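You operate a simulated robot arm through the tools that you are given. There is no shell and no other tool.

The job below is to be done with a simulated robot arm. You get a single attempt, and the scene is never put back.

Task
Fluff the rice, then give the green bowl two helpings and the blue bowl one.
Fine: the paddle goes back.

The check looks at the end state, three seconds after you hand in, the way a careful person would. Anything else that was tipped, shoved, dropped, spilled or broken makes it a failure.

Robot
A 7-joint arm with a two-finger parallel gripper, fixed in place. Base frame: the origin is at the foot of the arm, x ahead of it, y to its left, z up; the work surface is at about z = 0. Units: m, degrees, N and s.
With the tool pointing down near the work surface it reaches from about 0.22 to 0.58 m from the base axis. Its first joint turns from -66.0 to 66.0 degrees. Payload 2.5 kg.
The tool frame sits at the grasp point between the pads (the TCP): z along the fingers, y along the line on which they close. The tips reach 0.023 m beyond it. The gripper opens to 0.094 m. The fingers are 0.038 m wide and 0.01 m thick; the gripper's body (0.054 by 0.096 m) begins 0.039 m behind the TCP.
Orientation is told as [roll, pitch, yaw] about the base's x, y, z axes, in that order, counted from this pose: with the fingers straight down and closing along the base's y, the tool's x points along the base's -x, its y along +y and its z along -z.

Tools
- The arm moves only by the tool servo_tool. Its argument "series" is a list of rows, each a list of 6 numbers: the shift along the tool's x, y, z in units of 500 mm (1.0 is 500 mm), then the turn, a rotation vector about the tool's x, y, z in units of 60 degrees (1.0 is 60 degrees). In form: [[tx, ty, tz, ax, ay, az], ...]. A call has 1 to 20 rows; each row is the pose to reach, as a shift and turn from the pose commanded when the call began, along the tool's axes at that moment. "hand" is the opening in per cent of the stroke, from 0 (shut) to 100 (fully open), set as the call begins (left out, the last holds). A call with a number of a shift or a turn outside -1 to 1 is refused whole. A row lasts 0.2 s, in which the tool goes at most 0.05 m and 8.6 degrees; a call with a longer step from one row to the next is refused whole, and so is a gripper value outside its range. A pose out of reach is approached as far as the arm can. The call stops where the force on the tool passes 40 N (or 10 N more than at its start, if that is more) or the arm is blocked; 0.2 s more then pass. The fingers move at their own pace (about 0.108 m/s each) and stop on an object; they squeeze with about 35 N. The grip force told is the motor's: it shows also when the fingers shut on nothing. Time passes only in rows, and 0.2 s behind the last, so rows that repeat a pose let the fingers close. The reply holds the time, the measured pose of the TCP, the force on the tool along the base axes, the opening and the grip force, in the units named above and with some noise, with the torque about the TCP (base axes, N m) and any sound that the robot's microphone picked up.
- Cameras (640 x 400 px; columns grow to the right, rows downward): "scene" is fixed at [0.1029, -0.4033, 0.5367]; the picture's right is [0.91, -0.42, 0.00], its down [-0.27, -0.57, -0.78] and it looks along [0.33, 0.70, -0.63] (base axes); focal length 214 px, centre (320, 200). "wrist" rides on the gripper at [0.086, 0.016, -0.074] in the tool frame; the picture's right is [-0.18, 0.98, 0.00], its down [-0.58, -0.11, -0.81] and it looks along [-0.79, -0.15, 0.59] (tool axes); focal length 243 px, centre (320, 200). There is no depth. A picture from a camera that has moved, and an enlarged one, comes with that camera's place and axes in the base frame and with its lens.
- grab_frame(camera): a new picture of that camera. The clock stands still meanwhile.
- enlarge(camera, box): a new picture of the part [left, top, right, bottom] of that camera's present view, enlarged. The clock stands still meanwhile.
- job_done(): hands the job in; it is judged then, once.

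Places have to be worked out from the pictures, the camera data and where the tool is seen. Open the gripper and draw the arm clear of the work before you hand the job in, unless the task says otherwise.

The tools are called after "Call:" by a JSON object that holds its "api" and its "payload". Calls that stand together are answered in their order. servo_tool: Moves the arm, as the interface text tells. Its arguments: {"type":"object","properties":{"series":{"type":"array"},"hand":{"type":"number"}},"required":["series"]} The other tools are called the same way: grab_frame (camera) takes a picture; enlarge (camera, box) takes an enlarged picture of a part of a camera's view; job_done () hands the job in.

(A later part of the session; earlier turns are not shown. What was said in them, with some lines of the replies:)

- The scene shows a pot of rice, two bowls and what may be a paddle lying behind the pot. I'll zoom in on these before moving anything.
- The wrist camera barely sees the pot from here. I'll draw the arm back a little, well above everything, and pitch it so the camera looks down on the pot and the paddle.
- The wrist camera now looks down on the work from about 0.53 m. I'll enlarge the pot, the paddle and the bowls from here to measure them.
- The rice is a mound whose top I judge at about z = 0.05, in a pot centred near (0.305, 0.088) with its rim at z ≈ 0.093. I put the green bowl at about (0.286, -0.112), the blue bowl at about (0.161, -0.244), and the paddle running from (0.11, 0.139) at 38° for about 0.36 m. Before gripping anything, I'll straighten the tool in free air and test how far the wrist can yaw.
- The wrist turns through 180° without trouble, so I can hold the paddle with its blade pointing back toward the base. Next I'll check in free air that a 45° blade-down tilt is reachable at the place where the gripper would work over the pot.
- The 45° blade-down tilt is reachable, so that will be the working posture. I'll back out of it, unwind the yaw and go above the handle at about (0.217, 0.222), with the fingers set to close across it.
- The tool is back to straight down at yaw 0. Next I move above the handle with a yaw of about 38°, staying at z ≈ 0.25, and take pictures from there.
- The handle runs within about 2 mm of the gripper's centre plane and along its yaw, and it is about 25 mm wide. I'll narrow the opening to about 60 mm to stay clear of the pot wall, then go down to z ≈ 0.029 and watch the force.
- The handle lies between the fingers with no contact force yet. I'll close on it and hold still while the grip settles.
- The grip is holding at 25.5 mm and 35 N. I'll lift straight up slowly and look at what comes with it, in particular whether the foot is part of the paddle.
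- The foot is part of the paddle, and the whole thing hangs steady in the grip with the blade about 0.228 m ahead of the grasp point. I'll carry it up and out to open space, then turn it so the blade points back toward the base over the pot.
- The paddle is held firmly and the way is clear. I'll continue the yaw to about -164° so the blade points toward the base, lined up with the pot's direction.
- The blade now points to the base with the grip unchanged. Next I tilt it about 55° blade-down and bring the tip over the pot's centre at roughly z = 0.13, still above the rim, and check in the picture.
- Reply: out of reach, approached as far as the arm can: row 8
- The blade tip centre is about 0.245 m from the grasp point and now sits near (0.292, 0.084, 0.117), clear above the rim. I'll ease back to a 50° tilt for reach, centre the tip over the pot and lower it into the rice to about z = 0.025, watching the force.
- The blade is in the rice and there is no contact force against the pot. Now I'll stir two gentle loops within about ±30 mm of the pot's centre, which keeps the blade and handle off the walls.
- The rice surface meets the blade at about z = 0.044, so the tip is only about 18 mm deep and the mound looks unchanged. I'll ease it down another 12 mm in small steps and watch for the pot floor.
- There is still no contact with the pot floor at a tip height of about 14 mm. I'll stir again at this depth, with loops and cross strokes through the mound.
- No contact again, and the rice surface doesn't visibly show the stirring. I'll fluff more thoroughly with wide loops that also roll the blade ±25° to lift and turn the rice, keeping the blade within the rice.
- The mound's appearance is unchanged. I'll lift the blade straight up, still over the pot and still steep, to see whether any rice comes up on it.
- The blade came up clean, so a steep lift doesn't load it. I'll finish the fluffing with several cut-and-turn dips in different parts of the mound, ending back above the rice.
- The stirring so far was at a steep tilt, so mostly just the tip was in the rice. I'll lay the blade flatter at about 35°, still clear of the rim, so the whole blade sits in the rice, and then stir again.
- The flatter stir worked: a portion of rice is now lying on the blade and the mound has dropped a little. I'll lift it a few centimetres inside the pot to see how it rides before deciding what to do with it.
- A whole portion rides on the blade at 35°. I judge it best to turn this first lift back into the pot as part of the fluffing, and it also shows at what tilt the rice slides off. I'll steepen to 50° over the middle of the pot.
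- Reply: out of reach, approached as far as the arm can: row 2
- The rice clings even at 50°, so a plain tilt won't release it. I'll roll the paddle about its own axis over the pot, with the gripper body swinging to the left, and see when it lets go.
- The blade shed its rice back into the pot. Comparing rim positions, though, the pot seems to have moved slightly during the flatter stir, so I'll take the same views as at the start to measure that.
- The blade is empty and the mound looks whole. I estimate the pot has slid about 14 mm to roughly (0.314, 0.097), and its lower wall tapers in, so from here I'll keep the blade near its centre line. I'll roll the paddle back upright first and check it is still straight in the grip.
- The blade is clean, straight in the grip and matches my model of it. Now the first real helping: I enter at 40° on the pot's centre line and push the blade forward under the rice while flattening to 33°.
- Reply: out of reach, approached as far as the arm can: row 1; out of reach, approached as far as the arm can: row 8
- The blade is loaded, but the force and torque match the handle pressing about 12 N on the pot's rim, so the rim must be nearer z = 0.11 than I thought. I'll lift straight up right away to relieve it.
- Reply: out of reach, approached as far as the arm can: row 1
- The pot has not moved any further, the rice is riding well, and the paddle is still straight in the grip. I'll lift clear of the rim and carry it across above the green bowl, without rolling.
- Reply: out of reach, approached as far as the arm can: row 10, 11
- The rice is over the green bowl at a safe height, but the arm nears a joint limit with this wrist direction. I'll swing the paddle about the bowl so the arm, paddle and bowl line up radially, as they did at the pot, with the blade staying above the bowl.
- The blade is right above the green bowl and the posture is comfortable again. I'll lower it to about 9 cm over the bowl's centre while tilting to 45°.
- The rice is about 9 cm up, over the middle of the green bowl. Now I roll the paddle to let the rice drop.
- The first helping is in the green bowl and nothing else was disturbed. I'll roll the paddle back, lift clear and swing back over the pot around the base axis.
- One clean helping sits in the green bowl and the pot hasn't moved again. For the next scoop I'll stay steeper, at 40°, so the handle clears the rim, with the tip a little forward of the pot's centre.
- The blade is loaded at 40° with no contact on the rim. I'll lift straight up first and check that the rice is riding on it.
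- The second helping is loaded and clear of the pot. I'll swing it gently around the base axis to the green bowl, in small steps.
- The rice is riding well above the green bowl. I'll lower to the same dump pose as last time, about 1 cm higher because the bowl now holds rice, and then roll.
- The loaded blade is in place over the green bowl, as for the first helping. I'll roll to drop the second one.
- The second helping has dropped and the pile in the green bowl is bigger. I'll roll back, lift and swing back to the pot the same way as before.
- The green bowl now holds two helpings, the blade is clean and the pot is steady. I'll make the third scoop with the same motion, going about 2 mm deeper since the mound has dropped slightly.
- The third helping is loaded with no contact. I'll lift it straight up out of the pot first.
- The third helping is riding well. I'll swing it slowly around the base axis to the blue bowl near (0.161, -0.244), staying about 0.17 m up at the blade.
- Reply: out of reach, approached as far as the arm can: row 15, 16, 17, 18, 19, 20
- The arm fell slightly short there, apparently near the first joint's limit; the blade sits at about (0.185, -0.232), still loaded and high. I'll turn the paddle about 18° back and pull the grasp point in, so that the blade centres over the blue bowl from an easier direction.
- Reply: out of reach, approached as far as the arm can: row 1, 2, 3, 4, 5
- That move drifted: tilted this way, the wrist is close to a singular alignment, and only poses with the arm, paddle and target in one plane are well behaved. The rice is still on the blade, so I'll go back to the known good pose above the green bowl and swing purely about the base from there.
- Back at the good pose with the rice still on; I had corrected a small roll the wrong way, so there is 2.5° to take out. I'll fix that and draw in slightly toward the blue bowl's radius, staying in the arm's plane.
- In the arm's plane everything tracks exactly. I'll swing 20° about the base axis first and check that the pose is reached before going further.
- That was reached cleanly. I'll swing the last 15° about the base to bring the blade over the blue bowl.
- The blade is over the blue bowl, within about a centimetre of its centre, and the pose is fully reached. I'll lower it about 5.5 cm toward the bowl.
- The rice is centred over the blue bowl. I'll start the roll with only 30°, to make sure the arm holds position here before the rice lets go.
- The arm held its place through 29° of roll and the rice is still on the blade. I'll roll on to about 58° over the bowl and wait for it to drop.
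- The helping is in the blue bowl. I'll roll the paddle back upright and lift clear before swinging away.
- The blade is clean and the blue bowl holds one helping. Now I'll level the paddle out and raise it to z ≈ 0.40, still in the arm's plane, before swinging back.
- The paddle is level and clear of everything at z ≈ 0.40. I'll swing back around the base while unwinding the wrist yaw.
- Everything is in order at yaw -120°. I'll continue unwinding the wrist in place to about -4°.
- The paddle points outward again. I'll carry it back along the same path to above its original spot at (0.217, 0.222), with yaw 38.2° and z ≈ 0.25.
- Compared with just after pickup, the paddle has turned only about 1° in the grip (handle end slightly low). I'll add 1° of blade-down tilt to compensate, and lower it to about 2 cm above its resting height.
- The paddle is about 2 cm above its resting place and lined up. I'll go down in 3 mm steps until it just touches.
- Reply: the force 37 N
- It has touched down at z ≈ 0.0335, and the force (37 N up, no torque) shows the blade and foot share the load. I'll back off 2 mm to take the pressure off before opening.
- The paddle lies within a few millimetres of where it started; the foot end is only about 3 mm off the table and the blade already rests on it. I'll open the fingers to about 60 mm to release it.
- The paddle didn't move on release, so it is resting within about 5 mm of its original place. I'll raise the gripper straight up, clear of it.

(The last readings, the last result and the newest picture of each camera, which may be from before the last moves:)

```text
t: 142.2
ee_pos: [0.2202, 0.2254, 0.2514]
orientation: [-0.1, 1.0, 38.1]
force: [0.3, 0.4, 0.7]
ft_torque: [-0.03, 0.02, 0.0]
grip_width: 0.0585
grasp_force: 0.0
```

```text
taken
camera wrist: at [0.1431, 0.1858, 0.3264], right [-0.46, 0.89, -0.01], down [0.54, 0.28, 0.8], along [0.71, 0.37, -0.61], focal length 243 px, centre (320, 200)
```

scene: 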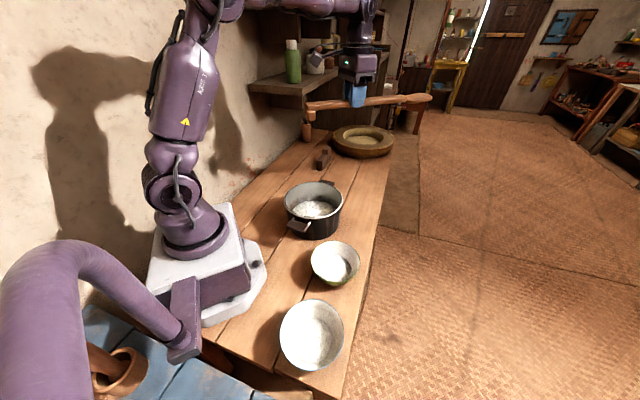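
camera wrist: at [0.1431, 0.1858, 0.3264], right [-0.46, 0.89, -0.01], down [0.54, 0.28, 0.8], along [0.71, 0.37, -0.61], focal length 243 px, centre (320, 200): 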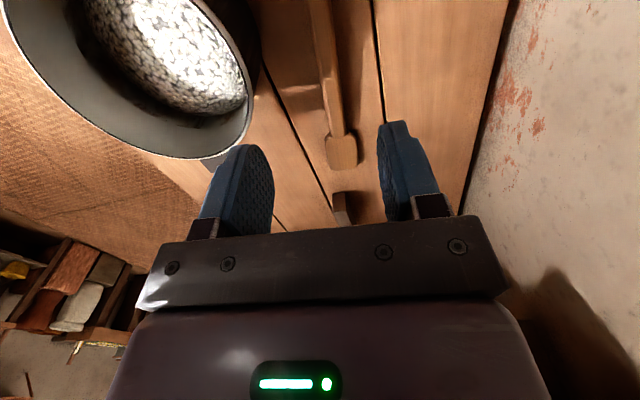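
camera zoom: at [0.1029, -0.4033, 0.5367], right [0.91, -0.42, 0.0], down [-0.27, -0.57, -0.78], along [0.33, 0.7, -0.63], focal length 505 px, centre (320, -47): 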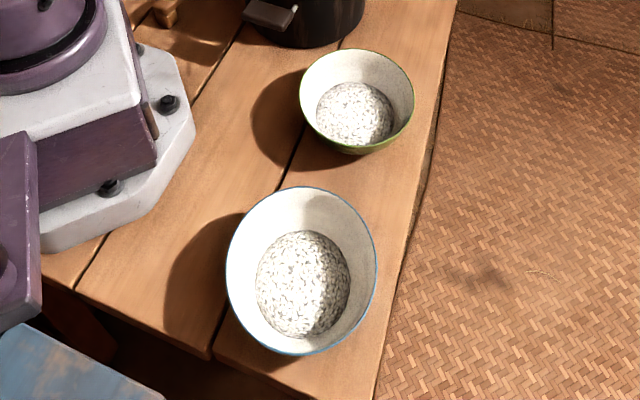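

The paddle is back, both bowls stand where they were, and nothing is spilled. The pot, though, still sits about 15 mm (direction ≈ 53°) from where it began. I'll try a gentle nudge on its far handle to put it back, first going above that side with the fingers shut.

Call:
{"api": "servo_tool", "payload": {"series": [[-0.0432, -0.0279, 0, 0, -0.004, -0.0296], [-0.0865, -0.0558, 0, 0, -0.008, -0.0592], [-0.1297, -0.0837, 0, 0, -0.012, -0.0888], [-0.1729, -0.1117, 0, 0, -0.0167, -0.1184], [-0.2161, -0.1396, 0, 0, -0.0167, -0.1479], [-0.2594, -0.1675, 0, 0, -0.0167, -0.1775], [-0.3026, -0.1954, 0, 0, -0.0167, -0.2071], [-0.3458, -0.2233, 0, 0, -0.0167, -0.2367], [-0.3458, -0.2233, 0, 0, -0.0167, -0.2367]], "hand": 0}}

Call:
{"api": "grab_frame", "payload": {"camera": "scene"}}

Call:
{"api": "enlarge", "payload": {"camera": "scene", "box": [280, 130, 380, 220]}}

Call:
{"api": "grab_frame", "payload": {"camera": "wrist"}}

```text
t: 144.2
ee_pos: [0.4254, 0.2438, 0.2463]
orientation: [0.1, 0.0, 52.4]
force: [-0.7, 0.5, 0.2]
ft_torque: [0.06, 0.0, 0.02]
grip_width: 0.0
grasp_force: 35.1
```

```text
taken
```

scene: 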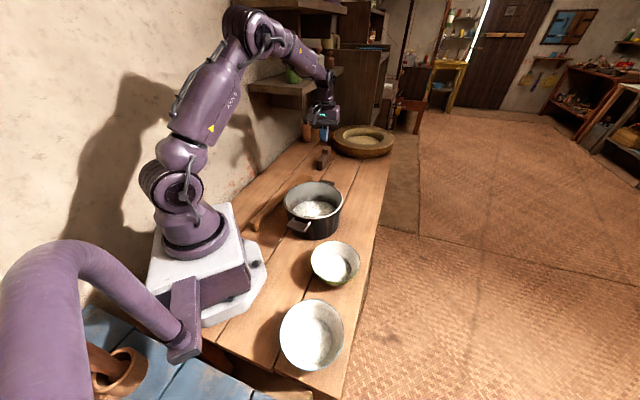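

```text
4.44 times, centred on (330, 175) of scene
camera zoom: at [0.1029, -0.4033, 0.5367], right [0.91, -0.42, 0.0], down [-0.27, -0.57, -0.78], along [0.33, 0.7, -0.63], focal length 953 px, centre (276, 311)
```

zoom: 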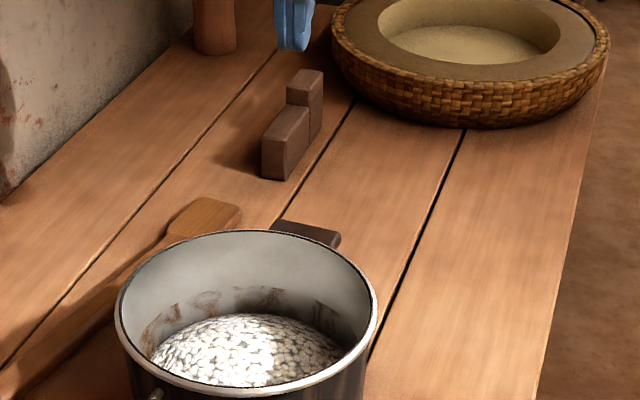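

```text
taken
camera wrist: at [0.3603, 0.1868, 0.3202], right [-0.67, 0.75, 0.0], down [0.44, 0.39, 0.81], along [0.6, 0.54, -0.59], focal length 243 px, centre (320, 200)
```

wrist: 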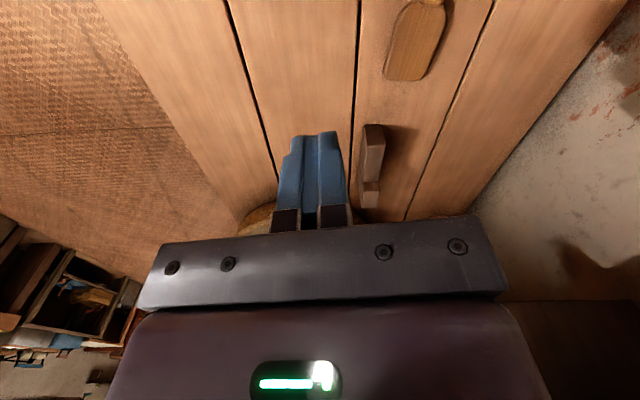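

The fingers are shut and beyond the pot's far handle, with open table below. I'll go down to z ≈ 0.09, about 3 cm outside the handle.

Call:
{"api": "servo_tool", "payload": {"series": [[0, 0, 0.05, 0, 0, 0], [0, 0, 0.1, 0, 0, 0], [0, 0, 0.15, 0, 0, 0], [0, 0, 0.2, 0, 0, 0], [0, 0, 0.25, 0, 0, 0], [0, 0, 0.29, 0, 0, 0], [0, 0, 0.316, 0, 0, 0], [0, 0, 0.316, 0, 0, 0]]}}

Call:
{"api": "enlarge", "payload": {"camera": "scene", "box": [280, 130, 380, 220]}}

```text
t: 146.0
ee_pos: [0.4258, 0.2432, 0.0881]
orientation: [0.0, 0.1, 52.2]
force: [-0.2, -0.2, -0.1]
ft_torque: [0.01, -0.02, 0.01]
grip_width: 0.0
grasp_force: 35.2
```

```text
4.44 times, centred on (330, 175) of scene
camera zoom: at [0.1029, -0.4033, 0.5367], right [0.91, -0.42, 0.0], down [-0.27, -0.57, -0.78], along [0.33, 0.7, -0.63], focal length 953 px, centre (276, 311)
```

zoom: 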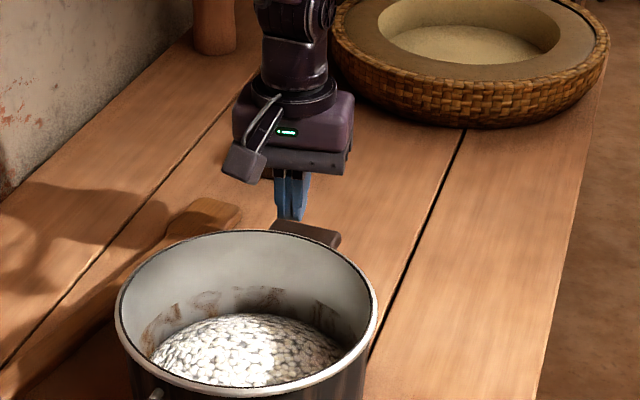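

The fingers stand behind the left end of the handle. I'll shift 7 mm toward the handle's middle and approach to just short of contact.

Call:
{"api": "servo_tool", "payload": {"series": [[0, -0.007, 0, 0, 0, 0], [0.01, -0.014, 0, 0, 0, 0], [0.02, -0.014, 0, 0, 0, 0], [0.03, -0.014, 0, 0, 0, 0], [0.04, -0.014, 0, 0, 0, 0], [0.048, -0.014, 0, 0, 0, 0], [0.054, -0.014, 0, 0, 0, 0]]}}

Call:
{"api": "enlarge", "payload": {"camera": "scene", "box": [300, 150, 350, 195]}}

Call:
{"api": "enlarge", "payload": {"camera": "scene", "box": [230, 170, 350, 250]}}

```text
t: 147.6
ee_pos: [0.4144, 0.2173, 0.0882]
orientation: [0.1, 0.1, 52.3]
force: [0.5, 0.4, 0.2]
ft_torque: [0.02, 0.01, -0.01]
grip_width: 0.0002
grasp_force: 35.1
```

```text
8.89 times, centred on (325, 172) of scene
camera zoom: at [0.1029, -0.4033, 0.5367], right [0.91, -0.42, 0.0], down [-0.27, -0.57, -0.78], along [0.33, 0.7, -0.63], focal length 1906 px, centre (276, 444)
```

zoom: 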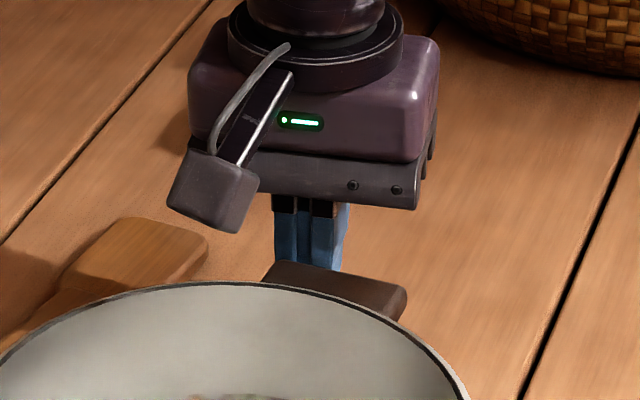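

```text
5.00 times, centred on (290, 210) of scene
camera zoom: at [0.1029, -0.4033, 0.5367], right [0.91, -0.42, 0.0], down [-0.27, -0.57, -0.78], along [0.33, 0.7, -0.63], focal length 1072 px, centre (470, 150)
```

zoom: 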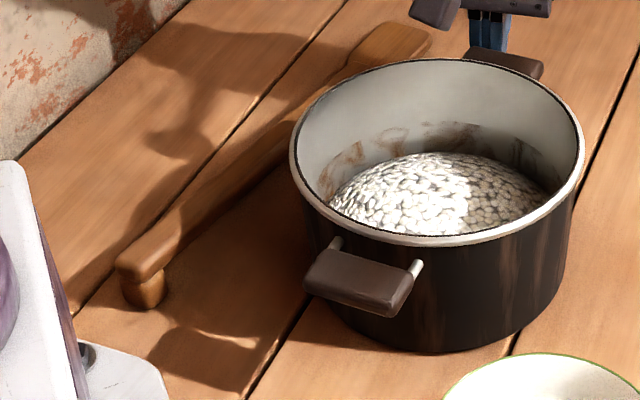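

The fingers sit just behind the handle with no contact yet. I'll advance slowly, 2 mm per step, and compare the pot's rim with its starting pixels.

Call:
{"api": "servo_tool", "payload": {"series": [[0.004, 0, 0, 0, 0, 0], [0.008, 0, 0, 0, 0, 0], [0.012, 0, 0, 0, 0, 0], [0.016, 0, 0, 0, 0, 0], [0.02, 0, 0, 0, 0, 0]]}}

Call:
{"api": "enlarge", "payload": {"camera": "scene", "box": [230, 170, 350, 250]}}

```text
t: 148.8
ee_pos: [0.4071, 0.2096, 0.0887]
orientation: [0.0, 0.2, 52.3]
force: [2.3, 3.5, 0.0]
ft_torque: [0.03, -0.02, -0.04]
grip_width: 0.0002
grasp_force: 34.6
```

```text
5.00 times, centred on (290, 210) of scene
camera zoom: at [0.1029, -0.4033, 0.5367], right [0.91, -0.42, 0.0], down [-0.27, -0.57, -0.78], along [0.33, 0.7, -0.63], focal length 1072 px, centre (470, 150)
```

zoom: 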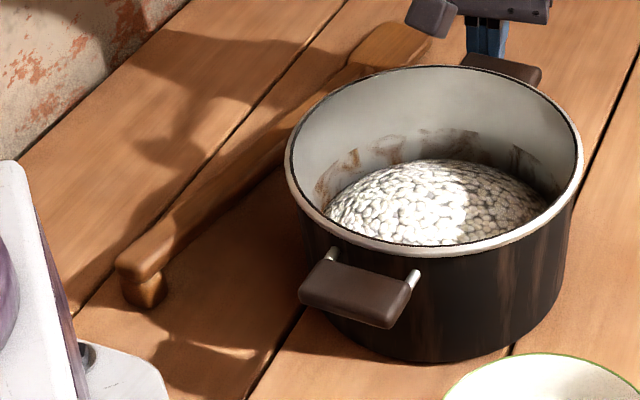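

The pot is sliding smoothly under about 4 N and is a bit over halfway back: the rim's top is at row 66 against 70 originally, and its bottom at 254 against 262. I'll push about 6 mm more.

Call:
{"api": "servo_tool", "payload": {"series": [[0.004, 0, 0, 0, 0, 0], [0.008, 0, 0, 0, 0, 0], [0.012, 0, 0, 0, 0, 0]]}}

Call:
{"api": "enlarge", "payload": {"camera": "scene", "box": [230, 170, 350, 250]}}

```text
t: 149.6
ee_pos: [0.4054, 0.2057, 0.0893]
orientation: [0.1, 0.0, 52.4]
force: [2.3, 3.4, 1.3]
ft_torque: [-0.01, -0.01, -0.09]
grip_width: 0.0002
grasp_force: 35.5
```

```text
5.00 times, centred on (290, 210) of scene
camera zoom: at [0.1029, -0.4033, 0.5367], right [0.91, -0.42, 0.0], down [-0.27, -0.57, -0.78], along [0.33, 0.7, -0.63], focal length 1072 px, centre (470, 150)
```

zoom: 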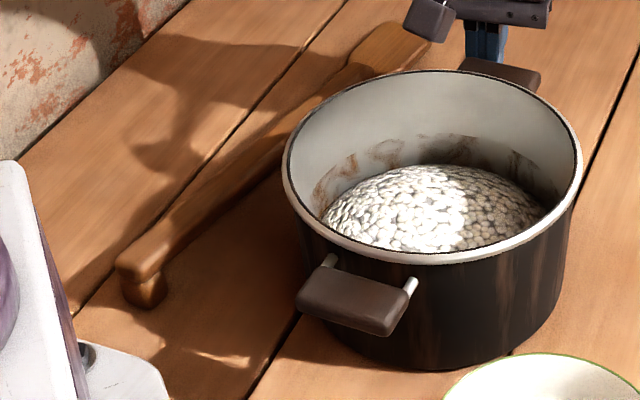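

The rim now matches its starting pixels within about a pixel, so the pot is back in place with only a small twist left. I'll back straight away from the handle and then go up.

Call:
{"api": "servo_tool", "payload": {"series": [[-0.01, 0, 0, 0, 0, 0], [-0.03, 0, 0, 0, 0, 0], [-0.055, 0, 0, 0, 0, 0], [-0.08, 0, 0, 0, 0, 0], [-0.08, 0, -0.06, 0, 0, 0], [-0.08, 0, -0.13, 0, 0, 0], [-0.08, 0, -0.2, 0, 0, 0], [-0.08, 0, -0.27, 0, 0, 0], [-0.08, 0, -0.34, 0, 0, 0], [-0.08, 0, -0.42, 0, 0, 0], [-0.08, 0, -0.5, 0, 0, 0], [-0.08, 0, -0.58, 0, 0, 0], [-0.08, 0, -0.62, 0, 0, 0]]}}

Call:
{"api": "grab_frame", "payload": {"camera": "scene"}}

Call:
{"api": "enlarge", "payload": {"camera": "scene", "box": [230, 170, 350, 250]}}

Call:
{"api": "enlarge", "payload": {"camera": "scene", "box": [230, 120, 410, 250]}}

Call:
{"api": "enlarge", "payload": {"camera": "scene", "box": [240, 220, 400, 390]}}

```text
t: 152.4
ee_pos: [0.4287, 0.237, 0.4001]
orientation: [0.0, 0.1, 52.3]
force: [0.6, 0.1, -0.2]
ft_torque: [0.01, -0.01, 0.02]
grip_width: 0.0
grasp_force: 35.3
```

```text
taken
```

scene: 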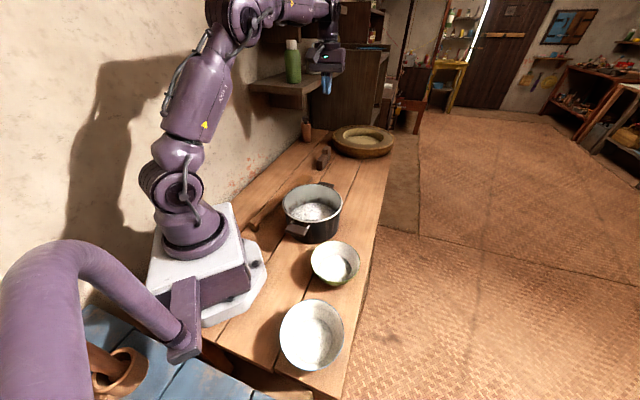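

```text
5.00 times, centred on (290, 210) of scene
camera zoom: at [0.1029, -0.4033, 0.5367], right [0.91, -0.42, 0.0], down [-0.27, -0.57, -0.78], along [0.33, 0.7, -0.63], focal length 1072 px, centre (470, 150)
```

zoom: 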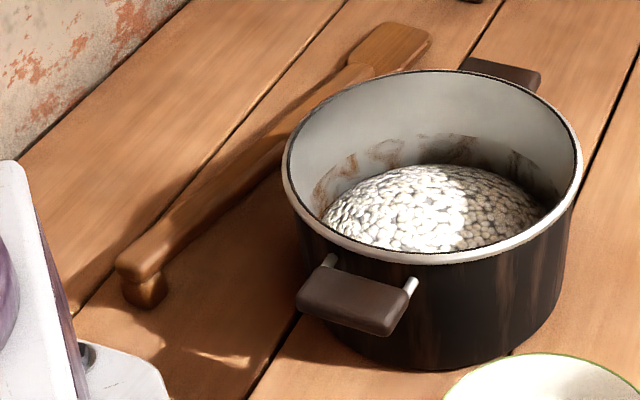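

```text
3.08 times, centred on (320, 185) of scene
camera zoom: at [0.1029, -0.4033, 0.5367], right [0.91, -0.42, 0.0], down [-0.27, -0.57, -0.78], along [0.33, 0.7, -0.63], focal length 660 px, centre (320, 246)
```

zoom: 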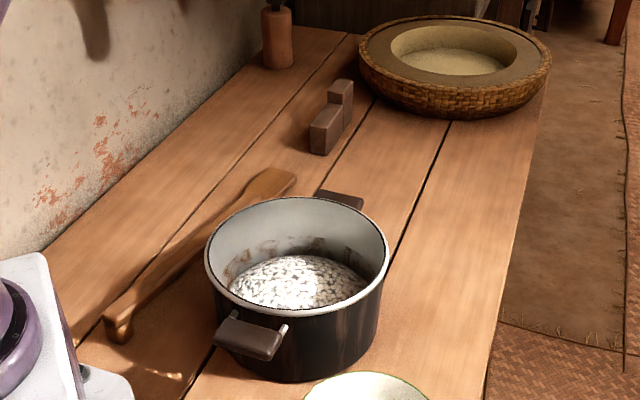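

```text
2.35 times, centred on (320, 305) of scene
camera zoom: at [0.1029, -0.4033, 0.5367], right [0.91, -0.42, 0.0], down [-0.27, -0.57, -0.78], along [0.33, 0.7, -0.63], focal length 505 px, centre (320, -47)
```

zoom: 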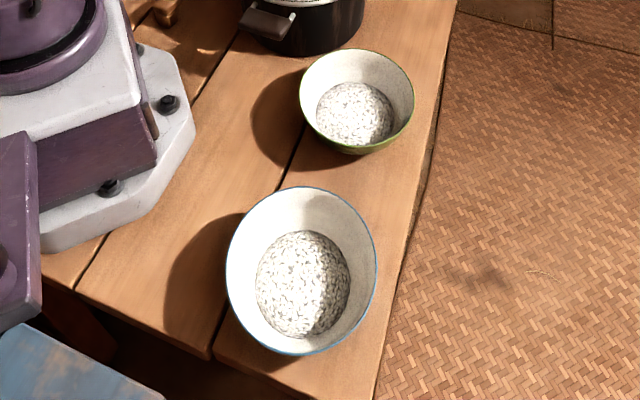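

The scene matches the start: the paddle is back, the pot is in place, the green bowl holds two helpings and the blue bowl one, with nothing spilled. I'll open the gripper and return to about the starting pose, clear of the work.

Call:
{"api": "servo_tool", "payload": {"series": [[0.02, -0.03, 0, 0, 0, 0.12], [0.04, -0.06, 0, 0, 0, 0.24], [0.06, -0.09, 0, 0, 0, 0.36], [0.08, -0.12, 0, 0, 0, 0.48], [0.1, -0.14, 0, 0, 0, 0.6], [0.12, -0.15, 0, 0, 0, 0.72], [0.13, -0.15, 0, 0, 0, 0.84], [0.13, -0.15, 0, 0, 0, 0.84]], "hand": 100}}

Call:
{"api": "grab_frame", "payload": {"camera": "scene"}}

```text
t: 154.2
ee_pos: [0.4498, 0.139, 0.3991]
orientation: [0.0, 0.2, 1.8]
force: [-0.1, 0.7, 0.5]
ft_torque: [0.0, -0.04, 0.01]
grip_width: 0.0942
grasp_force: 0.1
```

```text
taken
```

scene: 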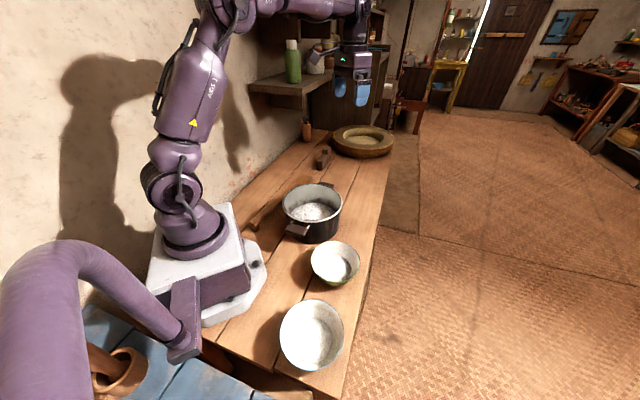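

The gripper is open and empty, the arm is well above the work, and everything on the table is at rest. I'm handing the job in.

Call:
{"api": "job_done", "payload": {}}

```text
The job is handed in.
```

I fluffed the rice, gave the green bowl two helpings and the blue bowl one, and put the paddle back where it was. The job is handed in; I haven't seen the check's verdict.

- **Fluffing:** I stirred the pot several times at different depths and turned one paddle-load over back into the pot. The rice looks much the same on camera, so I can't confirm from the pictures how thoroughly it was fluffed.
- **Helpings:** All three dropped cleanly into their bowls and I saw no spilled rice.
- **Pot:** One of the stirs slid the pot about 15 mm. I nudged it back afterwards, and its rim now lines up with where it started, but it is still turned by a few degrees.
- **Paddle:** It lies within about 6 mm of its original spot. I took "goes back" to mean where I found it. There is also a small stepped block on the table near the paddle's blade end, and I left that alone.

At the end the gripper was open and empty, with the arm well above the table.
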